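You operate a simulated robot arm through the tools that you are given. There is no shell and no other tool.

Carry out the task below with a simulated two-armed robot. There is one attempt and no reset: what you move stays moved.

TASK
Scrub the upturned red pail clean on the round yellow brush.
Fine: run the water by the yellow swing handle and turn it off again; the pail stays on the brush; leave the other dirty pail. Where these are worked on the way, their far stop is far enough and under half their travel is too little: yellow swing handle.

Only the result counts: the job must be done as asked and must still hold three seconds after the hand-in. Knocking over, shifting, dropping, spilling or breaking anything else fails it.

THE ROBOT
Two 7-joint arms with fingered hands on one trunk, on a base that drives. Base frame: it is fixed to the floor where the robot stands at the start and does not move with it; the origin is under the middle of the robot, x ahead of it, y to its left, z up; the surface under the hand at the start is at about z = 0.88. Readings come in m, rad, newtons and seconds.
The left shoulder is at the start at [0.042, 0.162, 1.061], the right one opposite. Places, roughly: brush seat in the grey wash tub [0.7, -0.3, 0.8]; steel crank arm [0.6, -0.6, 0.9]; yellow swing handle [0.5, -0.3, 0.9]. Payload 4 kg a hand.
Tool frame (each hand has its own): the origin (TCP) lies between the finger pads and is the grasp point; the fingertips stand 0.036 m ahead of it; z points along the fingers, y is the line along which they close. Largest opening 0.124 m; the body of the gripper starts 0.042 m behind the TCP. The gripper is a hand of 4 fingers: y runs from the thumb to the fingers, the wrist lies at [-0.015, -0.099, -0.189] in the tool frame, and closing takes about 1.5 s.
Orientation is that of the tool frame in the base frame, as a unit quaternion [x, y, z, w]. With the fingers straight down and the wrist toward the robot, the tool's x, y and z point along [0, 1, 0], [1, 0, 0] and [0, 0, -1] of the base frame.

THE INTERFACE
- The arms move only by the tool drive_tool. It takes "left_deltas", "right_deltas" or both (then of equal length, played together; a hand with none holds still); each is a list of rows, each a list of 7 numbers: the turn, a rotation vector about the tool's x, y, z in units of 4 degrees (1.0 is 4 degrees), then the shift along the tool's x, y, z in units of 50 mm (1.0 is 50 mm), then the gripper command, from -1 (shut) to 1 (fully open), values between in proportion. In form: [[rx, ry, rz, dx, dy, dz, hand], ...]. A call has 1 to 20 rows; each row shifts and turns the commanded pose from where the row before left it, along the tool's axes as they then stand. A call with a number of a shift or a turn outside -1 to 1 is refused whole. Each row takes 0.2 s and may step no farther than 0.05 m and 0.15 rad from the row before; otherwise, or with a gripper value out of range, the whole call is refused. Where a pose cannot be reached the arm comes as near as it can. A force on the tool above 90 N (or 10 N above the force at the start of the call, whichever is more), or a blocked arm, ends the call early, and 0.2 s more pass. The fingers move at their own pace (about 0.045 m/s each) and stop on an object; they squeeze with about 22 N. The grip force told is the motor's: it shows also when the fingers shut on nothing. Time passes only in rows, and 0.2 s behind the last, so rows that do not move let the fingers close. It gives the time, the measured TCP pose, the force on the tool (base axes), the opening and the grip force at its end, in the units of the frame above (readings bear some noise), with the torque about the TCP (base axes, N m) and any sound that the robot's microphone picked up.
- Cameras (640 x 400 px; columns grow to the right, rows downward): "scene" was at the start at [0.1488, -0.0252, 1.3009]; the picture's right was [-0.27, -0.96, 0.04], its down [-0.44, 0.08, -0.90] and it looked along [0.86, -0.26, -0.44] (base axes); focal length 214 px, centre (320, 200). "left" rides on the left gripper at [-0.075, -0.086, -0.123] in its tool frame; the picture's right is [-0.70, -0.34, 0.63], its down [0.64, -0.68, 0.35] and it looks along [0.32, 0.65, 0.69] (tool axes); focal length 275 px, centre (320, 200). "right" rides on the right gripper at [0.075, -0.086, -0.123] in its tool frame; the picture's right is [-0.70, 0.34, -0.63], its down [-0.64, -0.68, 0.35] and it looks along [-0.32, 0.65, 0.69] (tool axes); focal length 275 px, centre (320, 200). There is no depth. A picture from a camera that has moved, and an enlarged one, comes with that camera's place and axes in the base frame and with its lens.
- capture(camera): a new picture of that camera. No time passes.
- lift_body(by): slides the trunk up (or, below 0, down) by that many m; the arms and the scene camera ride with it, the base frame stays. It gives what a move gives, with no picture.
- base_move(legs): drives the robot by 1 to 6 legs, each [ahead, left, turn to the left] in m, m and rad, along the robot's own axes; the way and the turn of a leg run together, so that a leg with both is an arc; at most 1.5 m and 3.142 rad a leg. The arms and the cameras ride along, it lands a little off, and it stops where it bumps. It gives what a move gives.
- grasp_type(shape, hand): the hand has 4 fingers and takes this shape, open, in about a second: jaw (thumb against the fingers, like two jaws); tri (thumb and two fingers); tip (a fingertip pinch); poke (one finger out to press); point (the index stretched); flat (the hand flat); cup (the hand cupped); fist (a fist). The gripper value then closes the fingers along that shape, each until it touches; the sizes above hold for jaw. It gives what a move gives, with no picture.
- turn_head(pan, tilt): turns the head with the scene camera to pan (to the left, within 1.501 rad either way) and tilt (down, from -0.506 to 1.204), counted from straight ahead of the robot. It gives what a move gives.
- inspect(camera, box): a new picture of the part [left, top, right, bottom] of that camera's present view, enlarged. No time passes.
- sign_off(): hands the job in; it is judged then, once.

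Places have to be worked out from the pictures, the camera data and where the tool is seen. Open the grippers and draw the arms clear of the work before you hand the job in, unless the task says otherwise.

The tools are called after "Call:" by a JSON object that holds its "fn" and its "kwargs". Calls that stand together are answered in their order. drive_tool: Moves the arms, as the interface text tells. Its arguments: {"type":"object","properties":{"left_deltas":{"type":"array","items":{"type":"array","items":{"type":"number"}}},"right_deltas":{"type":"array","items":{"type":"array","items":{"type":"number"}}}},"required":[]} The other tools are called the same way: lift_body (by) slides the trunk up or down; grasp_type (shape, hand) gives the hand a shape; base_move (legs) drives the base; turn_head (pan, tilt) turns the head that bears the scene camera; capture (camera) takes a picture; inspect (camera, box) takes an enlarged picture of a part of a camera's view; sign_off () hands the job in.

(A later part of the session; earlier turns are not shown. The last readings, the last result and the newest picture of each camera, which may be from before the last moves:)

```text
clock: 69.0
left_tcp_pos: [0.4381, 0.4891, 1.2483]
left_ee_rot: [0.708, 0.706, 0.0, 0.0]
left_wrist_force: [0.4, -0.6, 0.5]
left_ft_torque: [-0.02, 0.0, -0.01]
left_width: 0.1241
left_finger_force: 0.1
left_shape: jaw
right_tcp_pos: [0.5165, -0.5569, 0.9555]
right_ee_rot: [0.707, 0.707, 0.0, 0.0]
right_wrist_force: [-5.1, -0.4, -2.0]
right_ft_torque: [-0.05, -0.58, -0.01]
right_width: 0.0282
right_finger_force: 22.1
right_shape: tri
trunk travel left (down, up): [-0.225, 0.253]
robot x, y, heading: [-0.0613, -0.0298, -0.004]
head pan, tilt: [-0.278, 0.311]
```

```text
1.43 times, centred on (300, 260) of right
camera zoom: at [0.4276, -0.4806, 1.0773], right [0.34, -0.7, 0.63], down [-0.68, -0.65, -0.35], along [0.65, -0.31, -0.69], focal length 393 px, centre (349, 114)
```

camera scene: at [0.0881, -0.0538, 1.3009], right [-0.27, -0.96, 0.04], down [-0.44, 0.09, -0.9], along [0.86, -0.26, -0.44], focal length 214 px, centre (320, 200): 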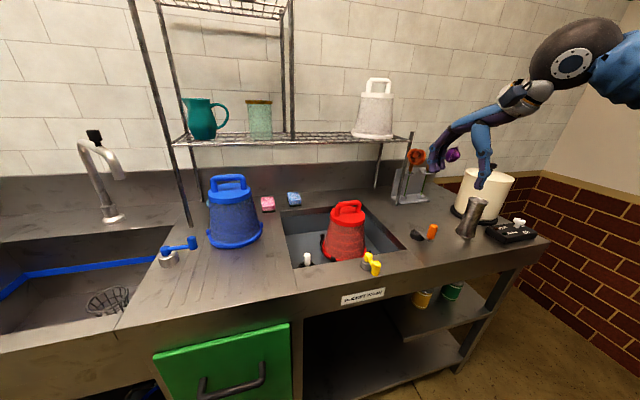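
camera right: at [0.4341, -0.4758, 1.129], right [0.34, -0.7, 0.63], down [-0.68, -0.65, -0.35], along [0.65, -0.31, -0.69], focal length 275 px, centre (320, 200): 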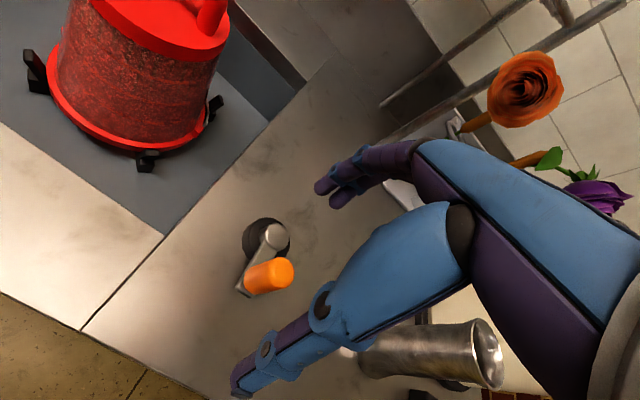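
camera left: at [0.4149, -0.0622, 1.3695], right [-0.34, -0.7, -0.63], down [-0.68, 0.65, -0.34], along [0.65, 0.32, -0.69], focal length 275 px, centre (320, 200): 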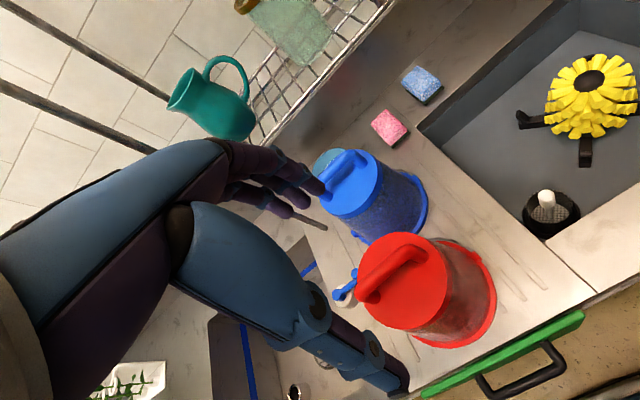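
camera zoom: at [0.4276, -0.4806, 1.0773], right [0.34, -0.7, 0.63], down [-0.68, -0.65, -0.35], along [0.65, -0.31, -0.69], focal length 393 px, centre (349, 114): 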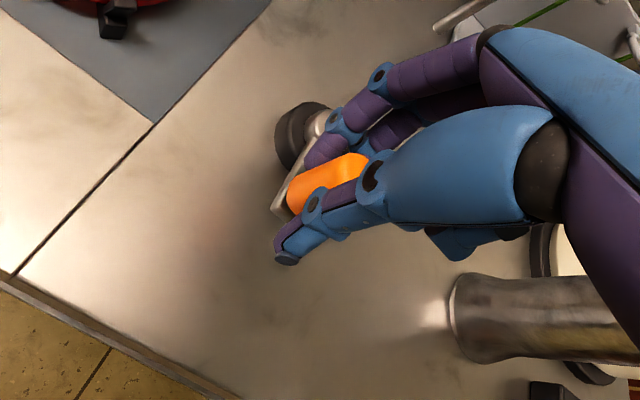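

The knob is gripped firmly (22 N). I test turning the crank 30° counter-clockwise (toward -y), keeping the hand's heading fixed, and watch force and sound.

Call:
{"fn": "drive_tool", "kwargs": {"right_deltas": [[0, 0, 0, -0.177, 0.0155, 0, -1], [0, 0, 0, -0.172, 0.046, 0, -1], [0, 0, 0, -0.161, 0.075, 0, -1], [0, 0, 0, 0, 0, 0, -1]]}}

Call:
{"fn": "inspect", "kwargs": {"camera": "scene", "box": [340, 170, 480, 270]}}

```text
clock: 70.0
left_tcp_pos: [0.4398, 0.4896, 1.2491]
left_ee_rot: [0.708, 0.706, 0.0, -0.001]
left_wrist_force: [0.0, -0.4, 0.4]
left_ft_torque: [0.03, 0.0, 0.0]
left_width: 0.1237
left_finger_force: 0.1
left_shape: jaw
right_tcp_pos: [0.5217, -0.5816, 0.9534]
right_ee_rot: [0.707, 0.707, 0.0, 0.0]
right_wrist_force: [-3.8, -2.3, 2.1]
right_ft_torque: [-0.13, -0.62, -0.01]
right_width: 0.0283
right_finger_force: 21.8
right_shape: tri
trunk travel left (down, up): [-0.225, 0.253]
robot x, y, heading: [-0.0622, -0.026, -0.003]
head pan, tilt: [-0.278, 0.311]
```

```text
4.00 times, centred on (410, 220) of scene
camera zoom: at [0.0874, -0.0518, 1.3011], right [-0.27, -0.96, 0.04], down [-0.44, 0.08, -0.9], along [0.86, -0.26, -0.44], focal length 858 px, centre (-40, 120)
```

zoom: 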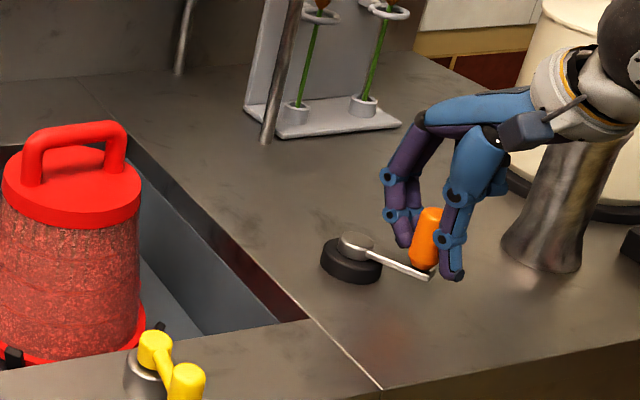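

The crank turns easily with only a few newtons. I continue the circle counter-clockwise from 210° through 0° to 30°.

Call:
{"fn": "drive_tool", "kwargs": {"right_deltas": [[0, 0, 0, -0.211, 0.162, 0, -1], [0, 0, 0, -0.162, 0.211, 0, -1], [0, 0, 0, -0.102, 0.246, 0, -1], [0, 0, 0, -0.035, 0.264, 0, -1], [0, 0, 0, 0.035, 0.264, 0, -1], [0, 0, 0, 0.102, 0.246, 0, -1], [0, 0, 0, 0.162, 0.211, 0, -1], [0, 0, 0, 0.211, 0.162, 0, -1], [0, 0, 0, 0.246, 0.102, 0, -1], [0, 0, 0, 0.264, 0.035, 0, -1], [0, 0, 0, 0, 0, 0, -1]]}}

Call:
{"fn": "inspect", "kwargs": {"camera": "scene", "box": [320, 160, 480, 270]}}

```text
clock: 72.4
left_tcp_pos: [0.4379, 0.4896, 1.2477]
left_ee_rot: [0.708, 0.706, 0.0, 0.0]
left_wrist_force: [-0.4, 0.1, -0.4]
left_ft_torque: [0.05, 0.02, 0.0]
left_width: 0.1238
left_finger_force: 0.0
left_shape: jaw
right_tcp_pos: [0.6161, -0.5576, 0.954]
right_ee_rot: [0.706, 0.708, 0.0, 0.0]
right_wrist_force: [-13.8, -1.0, -3.0]
right_ft_torque: [-0.14, -0.41, 0.03]
right_width: 0.0273
right_finger_force: 21.8
right_shape: tri
trunk travel left (down, up): [-0.225, 0.253]
robot x, y, heading: [-0.0602, -0.0267, -0.001]
head pan, tilt: [-0.278, 0.311]
```

```text
3.64 times, centred on (400, 215) of scene
camera zoom: at [0.087, -0.052, 1.3011], right [-0.27, -0.96, 0.04], down [-0.44, 0.09, -0.9], along [0.86, -0.26, -0.44], focal length 780 px, centre (29, 146)
```

zoom: 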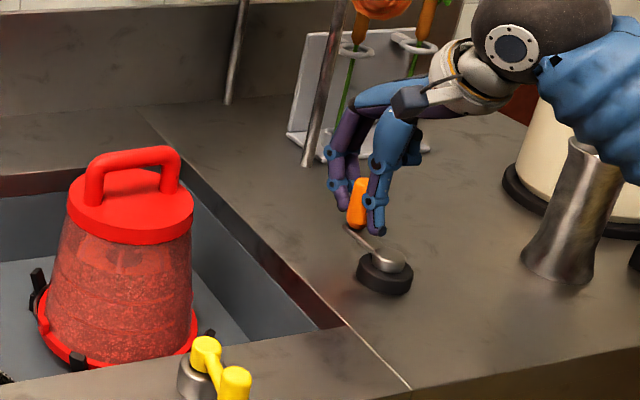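

The dirt on the pail is visibly fading — the scrubbing works. I check the arm's clearance to the steel jug before continuing.

Call:
{"fn": "capture", "kwargs": {"camera": "scene"}}

Call:
{"fn": "capture", "kwargs": {"camera": "right"}}

Call:
{"fn": "inspect", "kwargs": {"camera": "scene", "box": [320, 190, 400, 270]}}

```text
taken
camera scene: at [0.087, -0.052, 1.3011], right [-0.27, -0.96, 0.04], down [-0.44, 0.09, -0.9], along [0.86, -0.26, -0.44], focal length 214 px, centre (320, 200)
```

scene: 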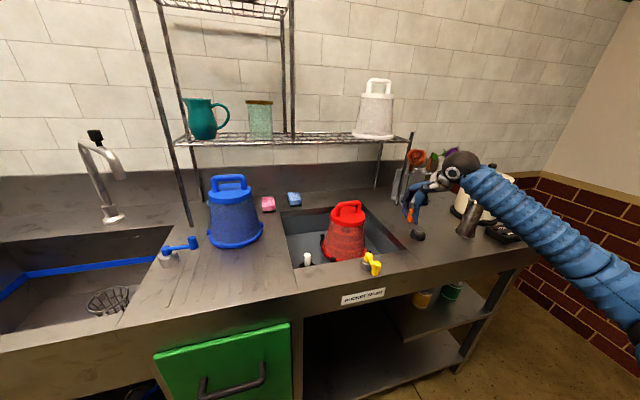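

```text
taken
camera right: at [0.5285, -0.4821, 1.0774], right [0.34, -0.7, 0.63], down [-0.68, -0.65, -0.35], along [0.65, -0.31, -0.69], focal length 275 px, centre (320, 200)
```

right: 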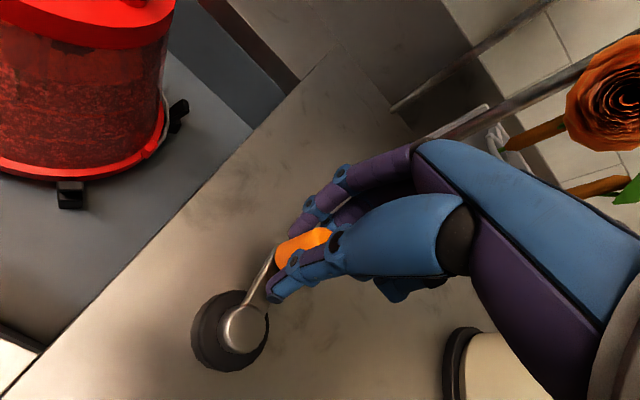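

```text
5.00 times, centred on (360, 230) of scene
camera zoom: at [0.087, -0.052, 1.3011], right [-0.27, -0.96, 0.04], down [-0.44, 0.09, -0.9], along [0.86, -0.26, -0.44], focal length 1072 px, centre (120, 50)
```

zoom: 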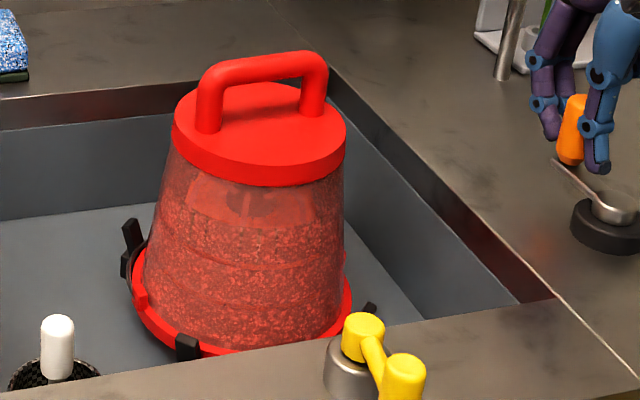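

The top of the pail is already clean and the arm is clear of the jug. I continue the circle from 0° to 180°, shifting the circle centre −3 mm in x to ease the pull.

Call:
{"fn": "drive_tool", "kwargs": {"right_deltas": [[0, 0, 0, 0.264, -0.095, 0, -1], [0, 0, 0, 0.246, -0.102, 0, -1], [0, 0, 0, 0.211, -0.162, 0, -1], [0, 0, 0, 0.162, -0.211, 0, -1], [0, 0, 0, 0.102, -0.246, 0, -1], [0, 0, 0, 0.035, -0.264, 0, -1], [0, 0, 0, -0.035, -0.264, 0, -1], [0, 0, 0, -0.102, -0.246, 0, -1], [0, 0, 0, -0.162, -0.211, 0, -1], [0, 0, 0, -0.211, -0.162, 0, -1], [0, 0, 0, -0.246, -0.102, 0, -1], [0, 0, 0, -0.264, -0.035, 0, -1], [0, 0, 0, 0, 0, 0, -1]]}}

Call:
{"fn": "inspect", "kwargs": {"camera": "scene", "box": [320, 160, 480, 270]}}

```text
clock: 75.2
left_tcp_pos: [0.435, 0.4922, 1.2498]
left_ee_rot: [0.708, 0.707, 0.001, 0.003]
left_wrist_force: [0.7, -0.2, -0.2]
left_ft_torque: [0.01, 0.0, -0.01]
left_width: 0.1236
left_finger_force: 0.0
left_shape: jaw
right_tcp_pos: [0.5099, -0.5548, 0.9638]
right_ee_rot: [0.707, 0.707, 0.003, 0.006]
right_wrist_force: [-4.8, 1.2, 79.4]
right_ft_torque: [0.44, -0.77, 0.06]
right_width: 0.0195
right_finger_force: 21.8
right_shape: tri
trunk travel left (down, up): [-0.225, 0.253]
robot x, y, heading: [-0.0621, -0.027, -0.001]
head pan, tilt: [-0.278, 0.311]
```

```text
3.64 times, centred on (400, 215) of scene
camera zoom: at [0.0829, -0.0477, 1.3025], right [-0.27, -0.96, 0.04], down [-0.43, 0.08, -0.9], along [0.86, -0.26, -0.44], focal length 780 px, centre (29, 146)
```

zoom: 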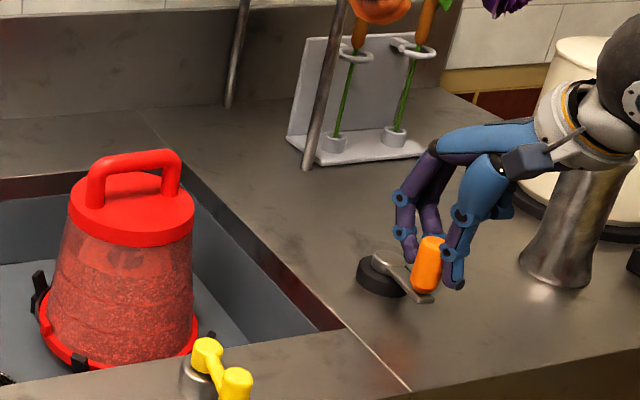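

A 79 N upward push appeared — the fingers seem to be bearing down on the crank arm or knob. I ease the hand up 1 cm at once and open slightly.

Call:
{"fn": "drive_tool", "kwargs": {"right_deltas": [[0, 0, 0, 0, 0, -0.1, -0.8], [0, 0, 0, 0, 0, -0.1, -0.6], [0, 0, 0, 0, 0, 0, -0.5]]}}

Call:
{"fn": "inspect", "kwargs": {"camera": "scene", "box": [390, 190, 470, 260]}}

Call:
{"fn": "inspect", "kwargs": {"camera": "right", "box": [200, 120, 400, 400]}}

```text
clock: 76.0
left_tcp_pos: [0.4405, 0.4896, 1.246]
left_ee_rot: [0.707, 0.707, -0.001, -0.001]
left_wrist_force: [-0.8, 0.8, -1.3]
left_ft_torque: [-0.03, 0.0, -0.02]
left_width: 0.1239
left_finger_force: 0.0
left_shape: jaw
right_tcp_pos: [0.5118, -0.5564, 0.9602]
right_ee_rot: [0.707, 0.708, -0.001, -0.004]
right_wrist_force: [0.0, 0.2, -1.5]
right_ft_torque: [0.06, -0.03, 0.0]
right_width: 0.0315
right_finger_force: 0.2
right_shape: tri
trunk travel left (down, up): [-0.225, 0.253]
robot x, y, heading: [-0.062, -0.0286, 0.001]
head pan, tilt: [-0.278, 0.311]
```

```text
5.71 times, centred on (430, 225) of scene
camera zoom: at [0.0887, -0.0518, 1.2999], right [-0.27, -0.96, 0.04], down [-0.44, 0.08, -0.9], along [0.86, -0.26, -0.44], focal length 1226 px, centre (-309, 57)
```

zoom: 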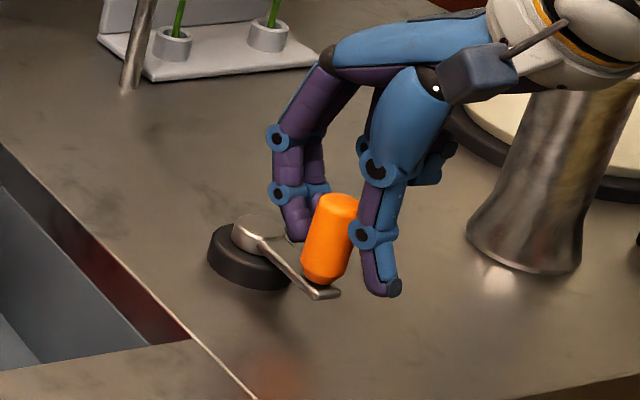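

```text
1.43 times, centred on (300, 260) of right
camera zoom: at [0.4252, -0.4813, 1.0831], right [0.34, -0.7, 0.63], down [-0.68, -0.65, -0.34], along [0.64, -0.31, -0.7], focal length 393 px, centre (349, 114)
```

zoom: 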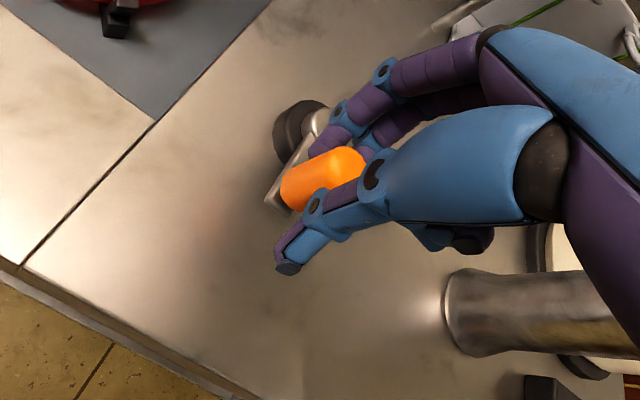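

Load is gone and the knob still sits between the fingers. I check the pail's cleanliness after this first full turn.

Call:
{"fn": "inspect", "kwargs": {"camera": "scene", "box": [320, 190, 400, 270]}}

Call:
{"fn": "drive_tool", "kwargs": {"right_deltas": [[0, 0, 0, 0, 0.04, -0.1, -0.5], [0, 0, 0, 0, 0, 0, -0.6], [0, 0, 0, 0, 0, 0, -0.6]]}}

Call:
{"fn": "inspect", "kwargs": {"camera": "scene", "box": [390, 190, 470, 260]}}

```text
5.00 times, centred on (360, 230) of scene
camera zoom: at [0.0887, -0.0518, 1.2999], right [-0.27, -0.96, 0.04], down [-0.44, 0.08, -0.9], along [0.86, -0.26, -0.44], focal length 1072 px, centre (120, 50)
```

zoom: 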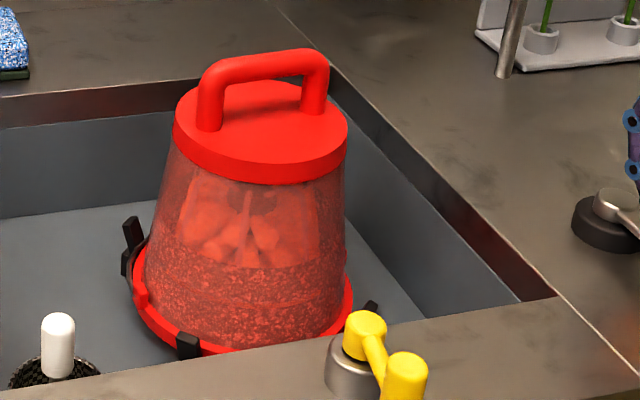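

```text
clock: 76.8
left_tcp_pos: [0.4381, 0.4892, 1.248]
left_ee_rot: [0.708, 0.706, 0.0, 0.0]
left_wrist_force: [-0.8, -0.6, -0.6]
left_ft_torque: [0.0, 0.0, -0.01]
left_width: 0.1238
left_finger_force: 0.1
left_shape: jaw
right_tcp_pos: [0.5126, -0.5565, 0.9693]
right_ee_rot: [0.707, 0.707, 0.0, 0.0]
right_wrist_force: [-7.3, 0.6, -3.1]
right_ft_torque: [0.04, -0.14, 0.03]
right_width: 0.016
right_finger_force: 21.8
right_shape: tri
trunk travel left (down, up): [-0.225, 0.253]
robot x, y, heading: [-0.0599, -0.0273, -0.001]
head pan, tilt: [-0.278, 0.311]
```

```text
5.71 times, centred on (430, 225) of scene
camera zoom: at [0.087, -0.0518, 1.301], right [-0.27, -0.96, 0.04], down [-0.44, 0.09, -0.9], along [0.86, -0.26, -0.44], focal length 1226 px, centre (-309, 57)
```

zoom: 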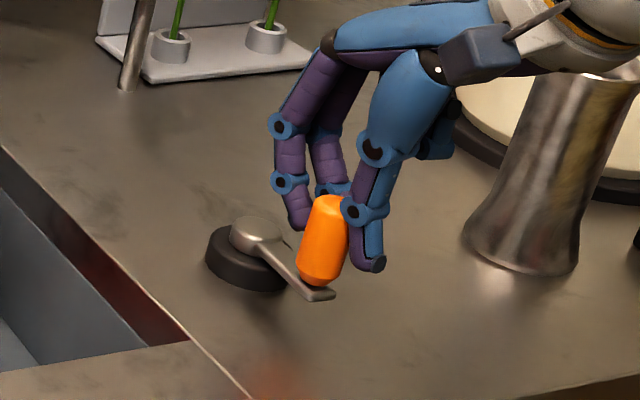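

About half of the pail is clean after one turn. With the grip higher on the knob, I start a second turn: 180° → 270°.

Call:
{"fn": "drive_tool", "kwargs": {"right_deltas": [[0, 0, 0, -0.2588, 0.0341, 0, -0.6], [0, 0, 0, -0.2412, 0.0999, 0, -0.6], [0, 0, 0, -0.2071, 0.1589, 0, -0.6], [0, 0, 0, -0.1589, 0.2071, 0, -0.6], [0, 0, 0, -0.0999, 0.2412, 0, -0.6], [0, 0, 0, -0.0341, 0.2588, 0, -0.6], [0, 0, 0, 0, 0, 0, -0.6]]}}

Call:
{"fn": "inspect", "kwargs": {"camera": "scene", "box": [340, 170, 480, 270]}}

```text
clock: 78.4
left_tcp_pos: [0.4402, 0.4861, 1.25]
left_ee_rot: [0.707, 0.707, 0.001, -0.001]
left_wrist_force: [-0.5, -0.2, -0.4]
left_ft_torque: [0.01, 0.01, 0.0]
left_width: 0.1235
left_finger_force: 0.1
left_shape: jaw
right_tcp_pos: [0.5636, -0.6087, 0.9694]
right_ee_rot: [0.708, 0.706, 0.0, 0.0]
right_wrist_force: [1.6, -29.7, 2.6]
right_ft_torque: [-0.76, -0.42, -0.29]
right_width: 0.0148
right_finger_force: 21.7
right_shape: tri
trunk travel left (down, up): [-0.225, 0.253]
robot x, y, heading: [-0.0613, -0.029, -0.004]
head pan, tilt: [-0.278, 0.311]
```

```text
4.00 times, centred on (410, 220) of scene
camera zoom: at [0.0877, -0.0539, 1.301], right [-0.27, -0.96, 0.04], down [-0.44, 0.09, -0.9], along [0.86, -0.26, -0.44], focal length 858 px, centre (-40, 120)
```

zoom: 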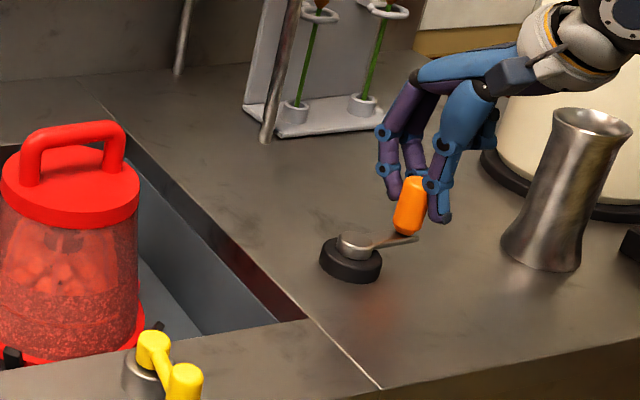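

The grip tends to squeeze the knob out sideways (30 N). I'll instead use the closed fingertips as a rod pushing the knob round from behind: first open, lift off the knob, and close above it.

Call:
{"fn": "drive_tool", "kwargs": {"right_deltas": [[0, 0, 0, 0, 0, 0, -0.2], [0, 0, 0, 0, 0, 0, 0.2], [0, 0, 0, 0, 0, 0, 0.4], [0, 0, 0, 0, 0, 0, 0.4], [0, 0, 0, 0, 0, -0.6, 0.4], [0, 0, 0, 0, 0, -0.9, 0.4], [0, 0, 0, 0, 0, 0, -1], [0, 0, 0, 0, 0, 0, -1], [0, 0, 0, 0, 0, 0, -1], [0, 0, 0, 0, 0, 0, -1], [0, 0, 0, 0, 0, 0, -1], [0, 0, 0, 0, 0, 0, -1]]}}

Call:
{"fn": "inspect", "kwargs": {"camera": "scene", "box": [390, 160, 490, 260]}}

Call:
{"fn": "capture", "kwargs": {"camera": "right"}}

```text
clock: 81.0
left_tcp_pos: [0.4389, 0.4886, 1.2481]
left_ee_rot: [0.708, 0.706, -0.001, -0.001]
left_wrist_force: [0.6, 0.1, -0.8]
left_ft_torque: [0.02, 0.0, -0.06]
left_width: 0.1237
left_finger_force: 0.1
left_shape: jaw
right_tcp_pos: [0.5631, -0.6071, 1.0448]
right_ee_rot: [0.706, 0.708, 0.0, 0.001]
right_wrist_force: [-0.1, -0.2, -0.6]
right_ft_torque: [-0.01, 0.0, 0.01]
right_width: 0.0001
right_finger_force: 19.5
right_shape: tri
trunk travel left (down, up): [-0.225, 0.253]
robot x, y, heading: [-0.0623, -0.0278, -0.003]
head pan, tilt: [-0.278, 0.311]
```

```text
4.00 times, centred on (440, 210) of scene
camera zoom: at [0.0879, -0.0516, 1.301], right [-0.27, -0.96, 0.04], down [-0.44, 0.08, -0.9], along [0.86, -0.26, -0.44], focal length 858 px, centre (-160, 160)
```

zoom: 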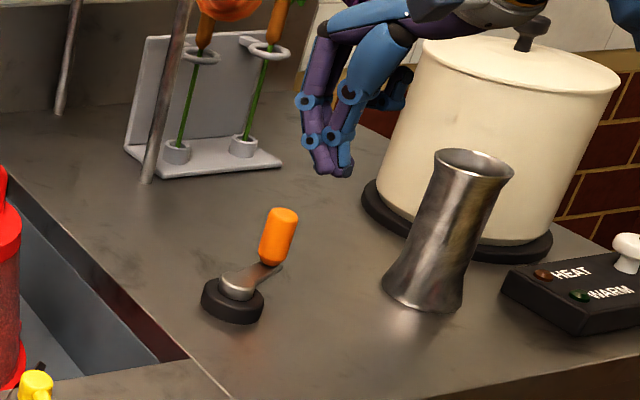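

```text
taken
camera right: at [0.4746, -0.5324, 1.1676], right [0.34, -0.7, 0.63], down [-0.68, -0.65, -0.35], along [0.65, -0.31, -0.69], focal length 275 px, centre (320, 200)
```

right: 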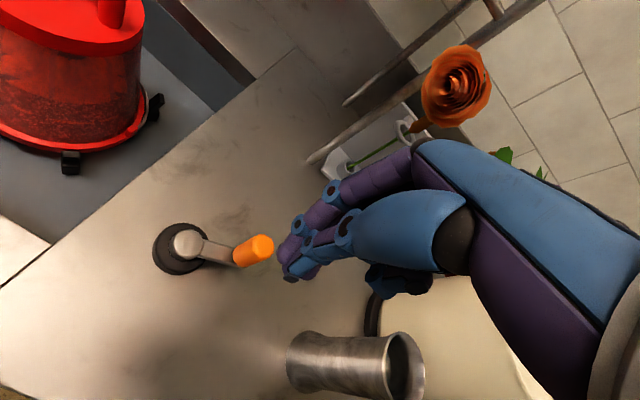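

The crank now stands at about 292° and the closed fingertips are centred near the TCP. I set the fingertip rod behind the knob (about 45° behind, at [0.548, -0.597]) and lower it.

Call:
{"fn": "drive_tool", "kwargs": {"right_deltas": [[0, 0, 0, 0.2, -0.3, 0, -1], [0, 0, 0, 0, 0, 0.58, -1], [0, 0, 0, 0, 0, 0.58, -1], [0, 0, 0, 0, 0, 0.55, -1], [0, 0, 0, 0, 0, 0, -1]]}}

Call:
{"fn": "inspect", "kwargs": {"camera": "scene", "box": [390, 180, 470, 260]}}

Call:
{"fn": "capture", "kwargs": {"camera": "right"}}

```text
clock: 82.2
left_tcp_pos: [0.4384, 0.4901, 1.2481]
left_ee_rot: [0.708, 0.707, 0.0, 0.0]
left_wrist_force: [0.1, 0.7, 0.0]
left_ft_torque: [-0.03, -0.01, 0.02]
left_width: 0.1236
left_finger_force: 0.0
left_shape: jaw
right_tcp_pos: [0.5483, -0.5956, 0.9614]
right_ee_rot: [0.707, 0.708, 0.001, 0.0]
right_wrist_force: [0.4, 0.3, 0.5]
right_ft_torque: [-0.02, 0.02, 0.02]
right_width: 0.0002
right_finger_force: 22.8
right_shape: tri
trunk travel left (down, up): [-0.225, 0.253]
robot x, y, heading: [-0.0606, -0.0268, -0.001]
head pan, tilt: [-0.278, 0.311]
```

```text
5.00 times, centred on (430, 220) of scene
camera zoom: at [0.0875, -0.0511, 1.3011], right [-0.27, -0.96, 0.04], down [-0.44, 0.08, -0.9], along [0.86, -0.26, -0.44], focal length 1072 px, centre (-230, 100)
```

zoom: 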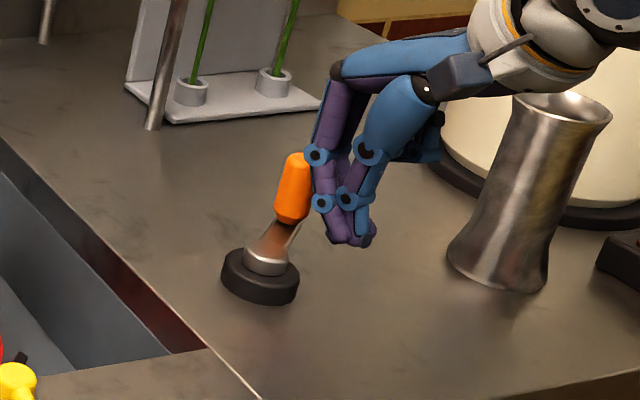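

```text
taken
camera right: at [0.4612, -0.521, 1.0836], right [0.34, -0.7, 0.63], down [-0.68, -0.65, -0.35], along [0.65, -0.31, -0.69], focal length 275 px, centre (320, 200)
```

right: 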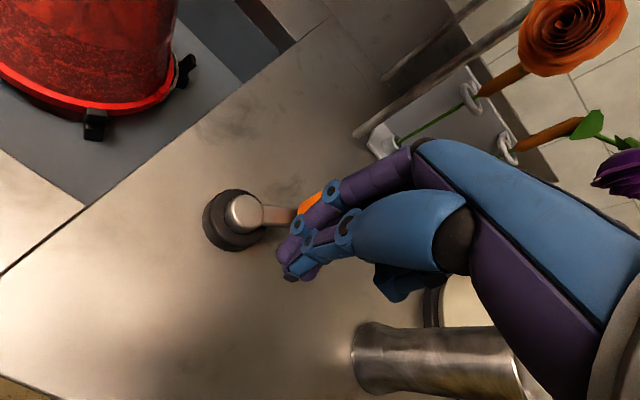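

The rod sits just behind the knob with no load. I push it round counter-clockwise, half a circle, and check.

Call:
{"fn": "drive_tool", "kwargs": {"right_deltas": [[0, 0, 0, -0.0712, 0.2565, 0, -1], [0, 0, 0, -0.0022, 0.2663, 0, -1], [0, 0, 0, 0.0666, 0.2578, 0, -1], [0, 0, 0, 0.1312, 0.2317, 0, -1], [0, 0, 0, 0.1866, 0.1899, 0, -1], [0, 0, 0, 0.2295, 0.1352, 0, -1], [0, 0, 0, 0.2565, 0.0712, 0, -1], [0, 0, 0, 0.2663, 0.0022, 0, -1], [0, 0, 0, 0, 0, 0, -1]]}}

Call:
{"fn": "inspect", "kwargs": {"camera": "scene", "box": [320, 160, 480, 270]}}

Call:
{"fn": "capture", "kwargs": {"camera": "right"}}

```text
clock: 84.2
left_tcp_pos: [0.4388, 0.4895, 1.2483]
left_ee_rot: [0.707, 0.707, 0.0, 0.0]
left_wrist_force: [-0.3, -0.3, -0.1]
left_ft_torque: [0.03, -0.02, -0.01]
left_width: 0.1237
left_finger_force: 0.0
left_shape: jaw
right_tcp_pos: [0.6215, -0.542, 0.9585]
right_ee_rot: [0.706, 0.708, 0.0, -0.001]
right_wrist_force: [0.4, -0.8, -0.8]
right_ft_torque: [0.02, 0.02, 0.0]
right_width: 0.0001
right_finger_force: 22.6
right_shape: tri
trunk travel left (down, up): [-0.225, 0.253]
robot x, y, heading: [-0.0621, -0.0288, -0.001]
head pan, tilt: [-0.278, 0.311]
```

```text
3.64 times, centred on (400, 215) of scene
camera zoom: at [0.0878, -0.0517, 1.301], right [-0.27, -0.96, 0.04], down [-0.44, 0.08, -0.9], along [0.86, -0.26, -0.44], focal length 780 px, centre (29, 146)
```

zoom: 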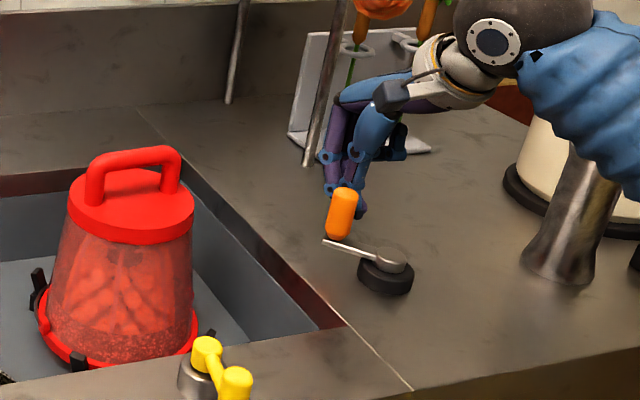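

```text
taken
camera right: at [0.5333, -0.4673, 1.0813], right [0.34, -0.7, 0.63], down [-0.68, -0.65, -0.35], along [0.65, -0.31, -0.69], focal length 275 px, centre (320, 200)
```

right: 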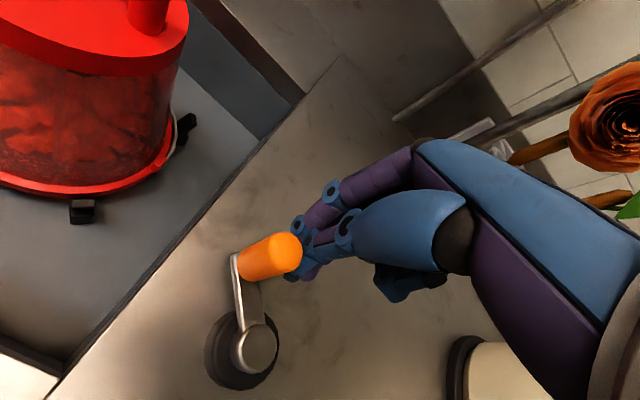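

Pushing works with almost no force, and the pail is now mostly clean. I continue the circle from 7° to 172°.

Call:
{"fn": "drive_tool", "kwargs": {"right_deltas": [[0, 0, 0, 0.2578, -0.0666, 0, -1], [0, 0, 0, 0.2317, -0.1312, 0, -1], [0, 0, 0, 0.1899, -0.1866, 0, -1], [0, 0, 0, 0.1352, -0.2295, 0, -1], [0, 0, 0, 0.0712, -0.2565, 0, -1], [0, 0, 0, 0.0022, -0.2663, 0, -1], [0, 0, 0, -0.0666, -0.2578, 0, -1], [0, 0, 0, -0.1312, -0.2317, 0, -1], [0, 0, 0, -0.1866, -0.1899, 0, -1], [0, 0, 0, -0.2295, -0.1352, 0, -1], [0, 0, 0, -0.2565, -0.0712, 0, -1], [0, 0, 0, 0, 0, 0, -1]]}}

Call:
{"fn": "inspect", "kwargs": {"camera": "scene", "box": [320, 160, 480, 270]}}

Call:
{"fn": "capture", "kwargs": {"camera": "right"}}

```text
clock: 86.8
left_tcp_pos: [0.4393, 0.4903, 1.248]
left_ee_rot: [0.708, 0.706, 0.0, 0.0]
left_wrist_force: [0.0, -0.8, -0.2]
left_ft_torque: [0.03, 0.04, 0.0]
left_width: 0.1239
left_finger_force: 0.0
left_shape: jaw
right_tcp_pos: [0.5188, -0.5412, 0.9605]
right_ee_rot: [0.707, 0.708, 0.0, 0.0]
right_wrist_force: [-0.2, -0.3, 0.2]
right_ft_torque: [-0.02, -0.02, -0.01]
right_width: 0.0
right_finger_force: 22.2
right_shape: tri
trunk travel left (down, up): [-0.225, 0.253]
robot x, y, heading: [-0.0632, -0.0282, 0.001]
head pan, tilt: [-0.278, 0.311]
```

```text
3.64 times, centred on (400, 215) of scene
camera zoom: at [0.0878, -0.0513, 1.301], right [-0.27, -0.96, 0.04], down [-0.44, 0.08, -0.9], along [0.86, -0.26, -0.44], focal length 780 px, centre (29, 146)
```

zoom: 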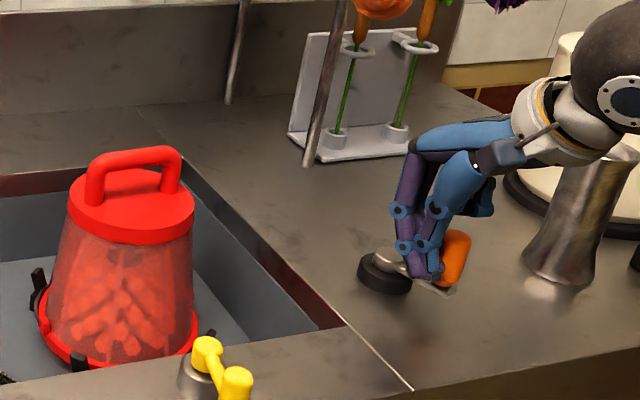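

```text
taken
camera right: at [0.431, -0.4664, 1.0825], right [0.34, -0.7, 0.63], down [-0.68, -0.65, -0.35], along [0.65, -0.31, -0.69], focal length 275 px, centre (320, 200)
```

right: 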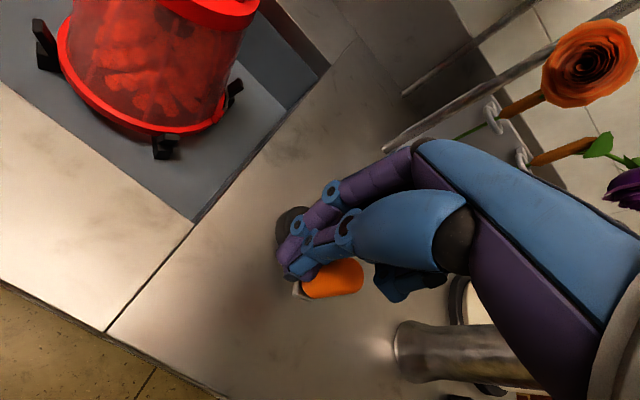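

The pail looks clean all the way down now. I zoom in to check for any remaining dirt.

Call:
{"fn": "inspect", "kwargs": {"camera": "scene", "box": [315, 190, 385, 260]}}

Call:
{"fn": "inspect", "kwargs": {"camera": "right", "box": [20, 0, 280, 170]}}

Call:
{"fn": "inspect", "kwargs": {"camera": "scene", "box": [195, 160, 275, 260]}}

```text
5.71 times, centred on (350, 225) of scene
camera zoom: at [0.0878, -0.0513, 1.301], right [-0.27, -0.96, 0.04], down [-0.44, 0.08, -0.9], along [0.86, -0.26, -0.44], focal length 1226 px, centre (149, 57)
```

zoom: 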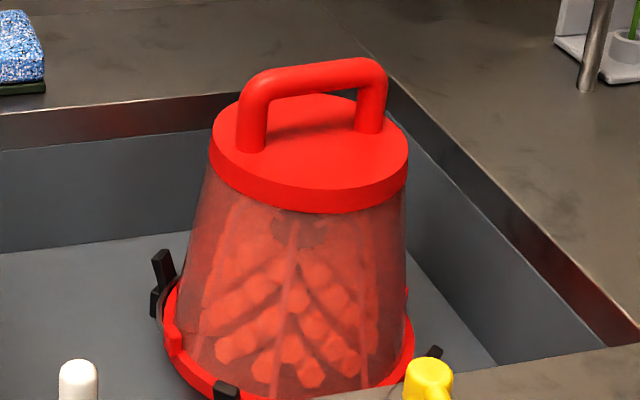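

```text
2.35 times, centred on (150, 85) of right
camera zoom: at [0.431, -0.4664, 1.0825], right [0.34, -0.7, 0.63], down [-0.68, -0.65, -0.35], along [0.65, -0.31, -0.69], focal length 648 px, centre (720, 471)
```

zoom: 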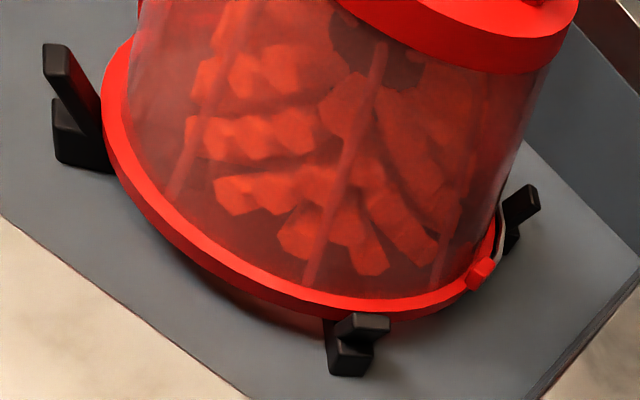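

```text
4.00 times, centred on (235, 210) of scene
camera zoom: at [0.0878, -0.0513, 1.301], right [-0.27, -0.96, 0.04], down [-0.44, 0.08, -0.9], along [0.86, -0.26, -0.44], focal length 858 px, centre (660, 160)
```

zoom: 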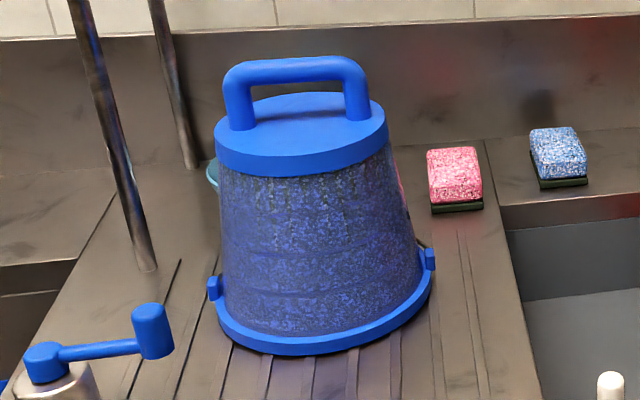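

The pail is transparent and spotless with the brush visible through it. For margin I push the crank another half turn (172° → 352°).

Call:
{"fn": "drive_tool", "kwargs": {"right_deltas": [[0, 0, 0, -0.2663, -0.0022, 0, -1], [0, 0, 0, -0.2578, 0.0666, 0, -1], [0, 0, 0, -0.2317, 0.1312, 0, -1], [0, 0, 0, -0.1899, 0.1866, 0, -1], [0, 0, 0, -0.1352, 0.2295, 0, -1], [0, 0, 0, -0.0712, 0.2565, 0, -1], [0, 0, 0, -0.0022, 0.2663, 0, -1], [0, 0, 0, 0.0666, 0.2578, 0, -1], [0, 0, 0, 0.1312, 0.2317, 0, -1], [0, 0, 0, 0.1866, 0.1899, 0, -1], [0, 0, 0, 0.2295, 0.1352, 0, -1], [0, 0, 0, 0.2565, 0.0712, 0, -1], [0, 0, 0, 0, 0, 0, -1]]}}

Call:
{"fn": "capture", "kwargs": {"camera": "scene"}}

Call:
{"fn": "inspect", "kwargs": {"camera": "scene", "box": [320, 160, 480, 270]}}

```text
clock: 89.6
left_tcp_pos: [0.4396, 0.4901, 1.2475]
left_ee_rot: [0.708, 0.706, 0.001, 0.001]
left_wrist_force: [-0.2, 0.1, 0.6]
left_ft_torque: [-0.01, -0.04, 0.03]
left_width: 0.1239
left_finger_force: 0.1
left_shape: jaw
right_tcp_pos: [0.6197, -0.5563, 0.957]
right_ee_rot: [0.706, 0.708, 0.0, 0.0]
right_wrist_force: [0.5, -0.7, -0.5]
right_ft_torque: [0.0, 0.01, 0.0]
right_width: 0.0002
right_finger_force: 22.2
right_shape: tri
trunk travel left (down, up): [-0.225, 0.253]
robot x, y, heading: [-0.0572, -0.0293, 0.002]
head pan, tilt: [-0.278, 0.311]
```

```text
taken
camera scene: at [0.0877, -0.0517, 1.301], right [-0.27, -0.96, 0.04], down [-0.44, 0.08, -0.9], along [0.86, -0.26, -0.44], focal length 214 px, centre (320, 200)
```

scene: 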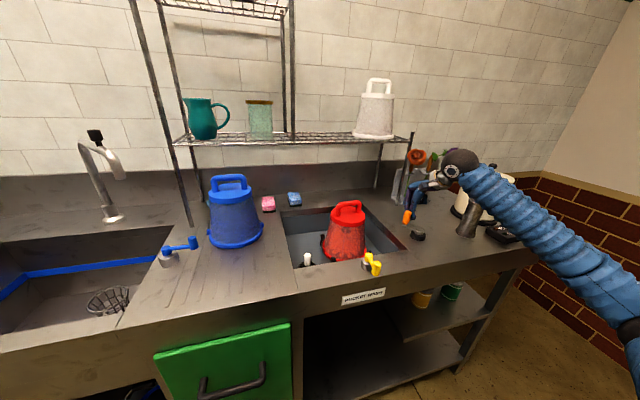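

```text
3.64 times, centred on (400, 215) of scene
camera zoom: at [0.0877, -0.0517, 1.301], right [-0.27, -0.96, 0.04], down [-0.44, 0.08, -0.9], along [0.86, -0.26, -0.44], focal length 780 px, centre (29, 146)
```

zoom: 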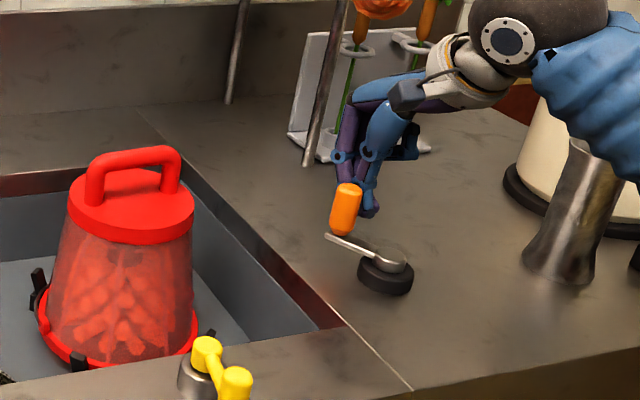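

The pail stays clean and seated. Now to turn the water off: I raise the hand clear, bring it back toward the lever, and drive the base back 8 cm for comfortable reach.

Call:
{"fn": "drive_tool", "kwargs": {"right_deltas": [[0, 0, 0, 0, 0, -0.6, -1], [0, 0, 0, 0, 0, -1, -1], [0, 0, 0, 0, 0, -1, -1], [0, 0, 0, 0, 0, -1, -1], [0, 0, 0, 0.5, -0.7, 0, -1], [0, 0, 0, 0.5, -0.7, 0, -1], [0, 0, 0, 0.5, -0.7, 0, -1], [0, 0, 0, 0, 0, 0, -1]]}}

Call:
{"fn": "base_move", "kwargs": {"legs": [[-0.08, 0.0, 0]]}}

Call:
{"fn": "capture", "kwargs": {"camera": "right"}}

Call:
{"fn": "inspect", "kwargs": {"camera": "scene", "box": [330, 170, 430, 260]}}

```text
clock: 91.4
left_tcp_pos: [0.4392, 0.4885, 1.2463]
left_ee_rot: [0.707, 0.707, 0.0, 0.0]
left_wrist_force: [0.7, 0.2, -0.4]
left_ft_torque: [0.0, 0.02, -0.01]
left_width: 0.1239
left_finger_force: 0.1
left_shape: jaw
right_tcp_pos: [0.5154, -0.48, 1.1398]
right_ee_rot: [0.707, 0.708, -0.001, -0.001]
right_wrist_force: [0.2, 0.3, -0.5]
right_ft_torque: [0.0, 0.02, 0.03]
right_width: 0.0
right_finger_force: 22.1
right_shape: tri
trunk travel left (down, up): [-0.225, 0.253]
robot x, y, heading: [-0.0624, -0.0266, -0.004]
head pan, tilt: [-0.278, 0.311]
```

```text
clock: 92.5
left_tcp_pos: [0.3579, 0.4913, 1.2471]
left_ee_rot: [0.707, 0.707, 0.001, 0.002]
left_wrist_force: [-0.7, -1.1, 0.9]
left_ft_torque: [0.0, -0.04, -0.03]
left_width: 0.124
left_finger_force: 0.1
left_shape: jaw
right_tcp_pos: [0.4348, -0.4801, 1.1428]
right_ee_rot: [0.706, 0.708, 0.001, 0.001]
right_wrist_force: [0.1, -0.4, 0.2]
right_ft_torque: [0.0, -0.05, -0.03]
right_width: 0.0
right_finger_force: 22.2
right_shape: tri
trunk travel left (down, up): [-0.225, 0.253]
robot x, y, heading: [-0.1421, -0.0248, 0.004]
head pan, tilt: [-0.278, 0.311]
```

```text
taken
camera right: at [0.3472, -0.4044, 1.2643], right [0.34, -0.7, 0.63], down [-0.68, -0.65, -0.35], along [0.65, -0.31, -0.69], focal length 275 px, centre (320, 200)
```

right: 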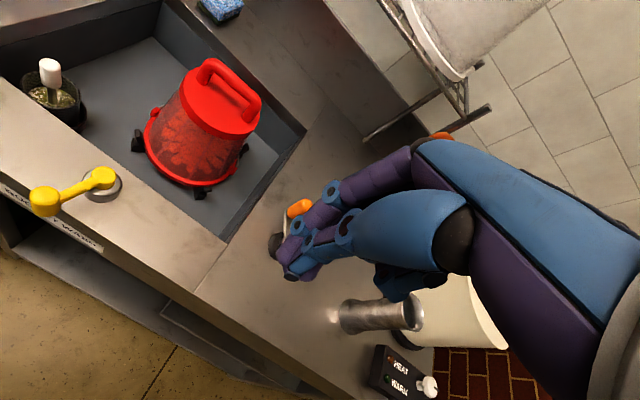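

```text
4.44 times, centred on (380, 215) of scene
camera zoom: at [0.0067, -0.0513, 1.3013], right [-0.27, -0.96, 0.04], down [-0.43, 0.08, -0.9], along [0.86, -0.26, -0.44], focal length 953 px, centre (53, 133)
```

zoom: 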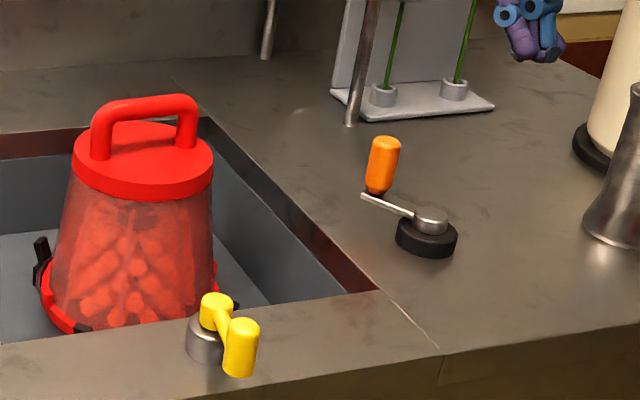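

The lever rests at about 81° from its start. I move the closed fingertips to just behind the knob on its -y side, [0.430, -0.344], and lower partway.

Call:
{"fn": "drive_tool", "kwargs": {"right_deltas": [[0, 0, 0, 0.91, -0.032, 0, -1], [0, 0, 0, 0.91, -0.032, 0, -1], [0, 0, 0, 0.91, -0.032, 0, -1], [0, 0, 0, 0, 0, 0.8, -1], [0, 0, 0, 0, 0, 0.8, -1], [0, 0, 0, 0, 0, 0.8, -1], [0, 0, 0, 0, 0, 0.6, -1], [0, 0, 0, 0, 0, 0, -1]]}}

Call:
{"fn": "inspect", "kwargs": {"camera": "scene", "box": [330, 170, 430, 260]}}

Call:
{"fn": "capture", "kwargs": {"camera": "right"}}

```text
clock: 94.3
left_tcp_pos: [0.3597, 0.4904, 1.2472]
left_ee_rot: [0.707, 0.707, 0.0, 0.0]
left_wrist_force: [-0.1, -0.4, -0.2]
left_ft_torque: [-0.03, 0.01, -0.02]
left_width: 0.1236
left_finger_force: 0.0
left_shape: jaw
right_tcp_pos: [0.4301, -0.3424, 0.9897]
right_ee_rot: [0.706, 0.709, 0.0, 0.0]
right_wrist_force: [-0.4, 0.1, -0.4]
right_ft_torque: [0.01, -0.01, 0.0]
right_width: 0.0003
right_finger_force: 21.5
right_shape: tri
trunk travel left (down, up): [-0.225, 0.253]
robot x, y, heading: [-0.1437, -0.0271, -0.004]
head pan, tilt: [-0.278, 0.311]
```

```text
4.44 times, centred on (380, 215) of scene
camera zoom: at [0.0089, -0.0512, 1.301], right [-0.27, -0.96, 0.04], down [-0.44, 0.08, -0.9], along [0.86, -0.26, -0.44], focal length 953 px, centre (53, 133)
```

zoom: 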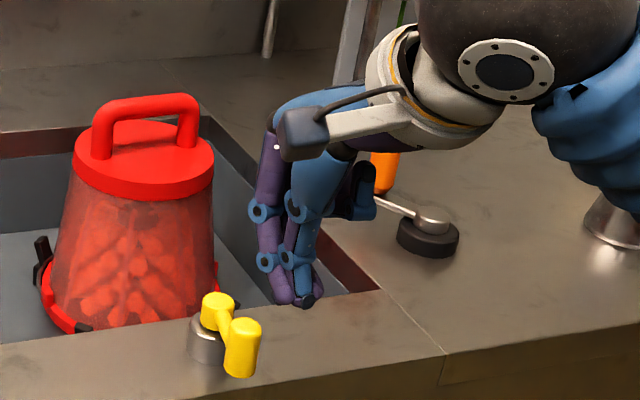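

```text
taken
camera right: at [0.3433, -0.2683, 1.1134], right [0.34, -0.7, 0.63], down [-0.68, -0.65, -0.35], along [0.65, -0.31, -0.69], focal length 275 px, centre (320, 200)
```

right: 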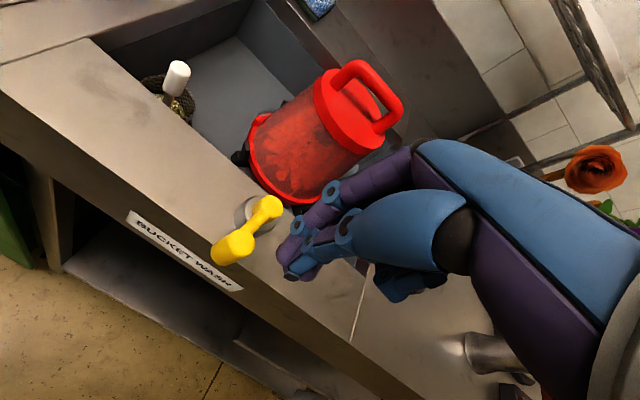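

Fingertips are on the right side of the knob. I lower to z ≈ 0.958 and push the knob back along its arc (first ~60°).

Call:
{"fn": "drive_tool", "kwargs": {"right_deltas": [[0, 0, 0, 0, 0, 0.63, -1], [0, 0, 0, 0.155, -0.1006, 0, -1], [0, 0, 0, 0.1701, -0.0723, 0, -1], [0, 0, 0, 0.18, -0.0416, 0, -1], [0, 0, 0, 0.1846, -0.0096, 0, -1], [0, 0, 0, 0.1834, 0.0226, 0, -1], [0, 0, 0, 0.1767, 0.054, 0, -1], [0, 0, 0, 0, 0, 0, -1]]}}

Call:
{"fn": "inspect", "kwargs": {"camera": "scene", "box": [330, 170, 430, 260]}}

Call:
{"fn": "capture", "kwargs": {"camera": "right"}}

```text
clock: 96.1
left_tcp_pos: [0.3602, 0.4917, 1.2483]
left_ee_rot: [0.707, 0.707, 0.0, 0.0]
left_wrist_force: [-0.3, 0.1, -0.7]
left_ft_torque: [0.04, 0.01, -0.02]
left_width: 0.1238
left_finger_force: 0.0
left_shape: jaw
right_tcp_pos: [0.4255, -0.2919, 0.9594]
right_ee_rot: [0.706, 0.708, 0.0, 0.0]
right_wrist_force: [-0.4, 0.2, -0.1]
right_ft_torque: [-0.03, 0.02, 0.01]
right_width: 0.0001
right_finger_force: 21.7
right_shape: tri
trunk travel left (down, up): [-0.225, 0.253]
robot x, y, heading: [-0.1388, -0.0255, -0.001]
head pan, tilt: [-0.278, 0.311]
```

```text
4.44 times, centred on (380, 215) of scene
camera zoom: at [0.0089, -0.0513, 1.301], right [-0.27, -0.96, 0.04], down [-0.44, 0.08, -0.9], along [0.86, -0.26, -0.44], focal length 953 px, centre (53, 133)
```

zoom: 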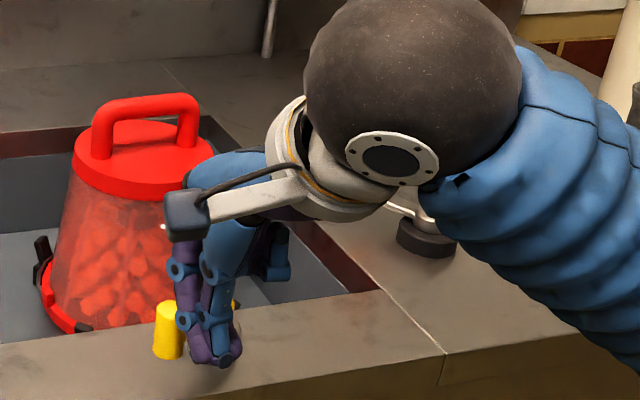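

```text
taken
camera right: at [0.3374, -0.215, 1.0821], right [0.34, -0.7, 0.63], down [-0.68, -0.65, -0.35], along [0.65, -0.31, -0.69], focal length 275 px, centre (320, 200)
```

right: 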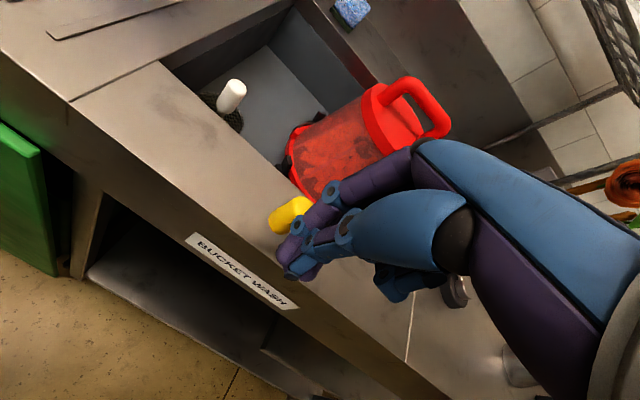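

The knob is moving with no load. I continue pushing along the arc toward its starting position, watching for the stop.

Call:
{"fn": "drive_tool", "kwargs": {"right_deltas": [[0, 0, 0, 0.1646, 0.084, 0, -1], [0, 0, 0, 0.1475, 0.1112, 0, -1], [0, 0, 0, 0.126, 0.135, 0, -1], [0, 0, 0, 0, 0, 0, -1]]}}

Call:
{"fn": "inspect", "kwargs": {"camera": "scene", "box": [330, 170, 430, 260]}}

Call:
{"fn": "capture", "kwargs": {"camera": "right"}}

```text
clock: 97.1
left_tcp_pos: [0.3598, 0.4911, 1.2481]
left_ee_rot: [0.707, 0.707, 0.0, 0.001]
left_wrist_force: [-0.6, -0.5, -0.1]
left_ft_torque: [0.02, 0.02, -0.01]
left_width: 0.1236
left_finger_force: 0.0
left_shape: jaw
right_tcp_pos: [0.4405, -0.2684, 0.9594]
right_ee_rot: [0.706, 0.708, 0.0, 0.0]
right_wrist_force: [0.5, 0.0, 0.6]
right_ft_torque: [0.0, 0.01, 0.01]
right_width: 0.0
right_finger_force: 21.9
right_shape: tri
trunk travel left (down, up): [-0.225, 0.253]
robot x, y, heading: [-0.1382, -0.0252, 0.002]
head pan, tilt: [-0.278, 0.311]
```

```text
4.44 times, centred on (380, 215) of scene
camera zoom: at [0.0088, -0.0514, 1.301], right [-0.27, -0.96, 0.04], down [-0.44, 0.08, -0.9], along [0.86, -0.26, -0.44], focal length 953 px, centre (53, 133)
```

zoom: 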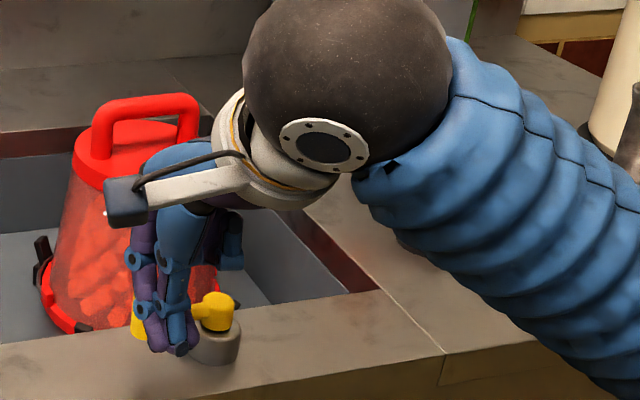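

```text
taken
camera right: at [0.3532, -0.1934, 1.0824], right [0.34, -0.7, 0.63], down [-0.68, -0.65, -0.35], along [0.65, -0.31, -0.69], focal length 275 px, centre (320, 200)
```

right: 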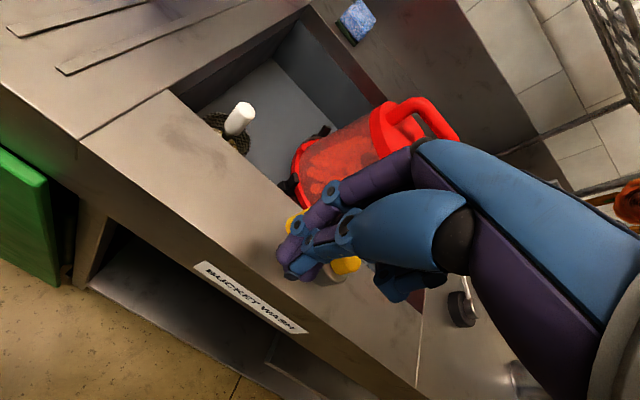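

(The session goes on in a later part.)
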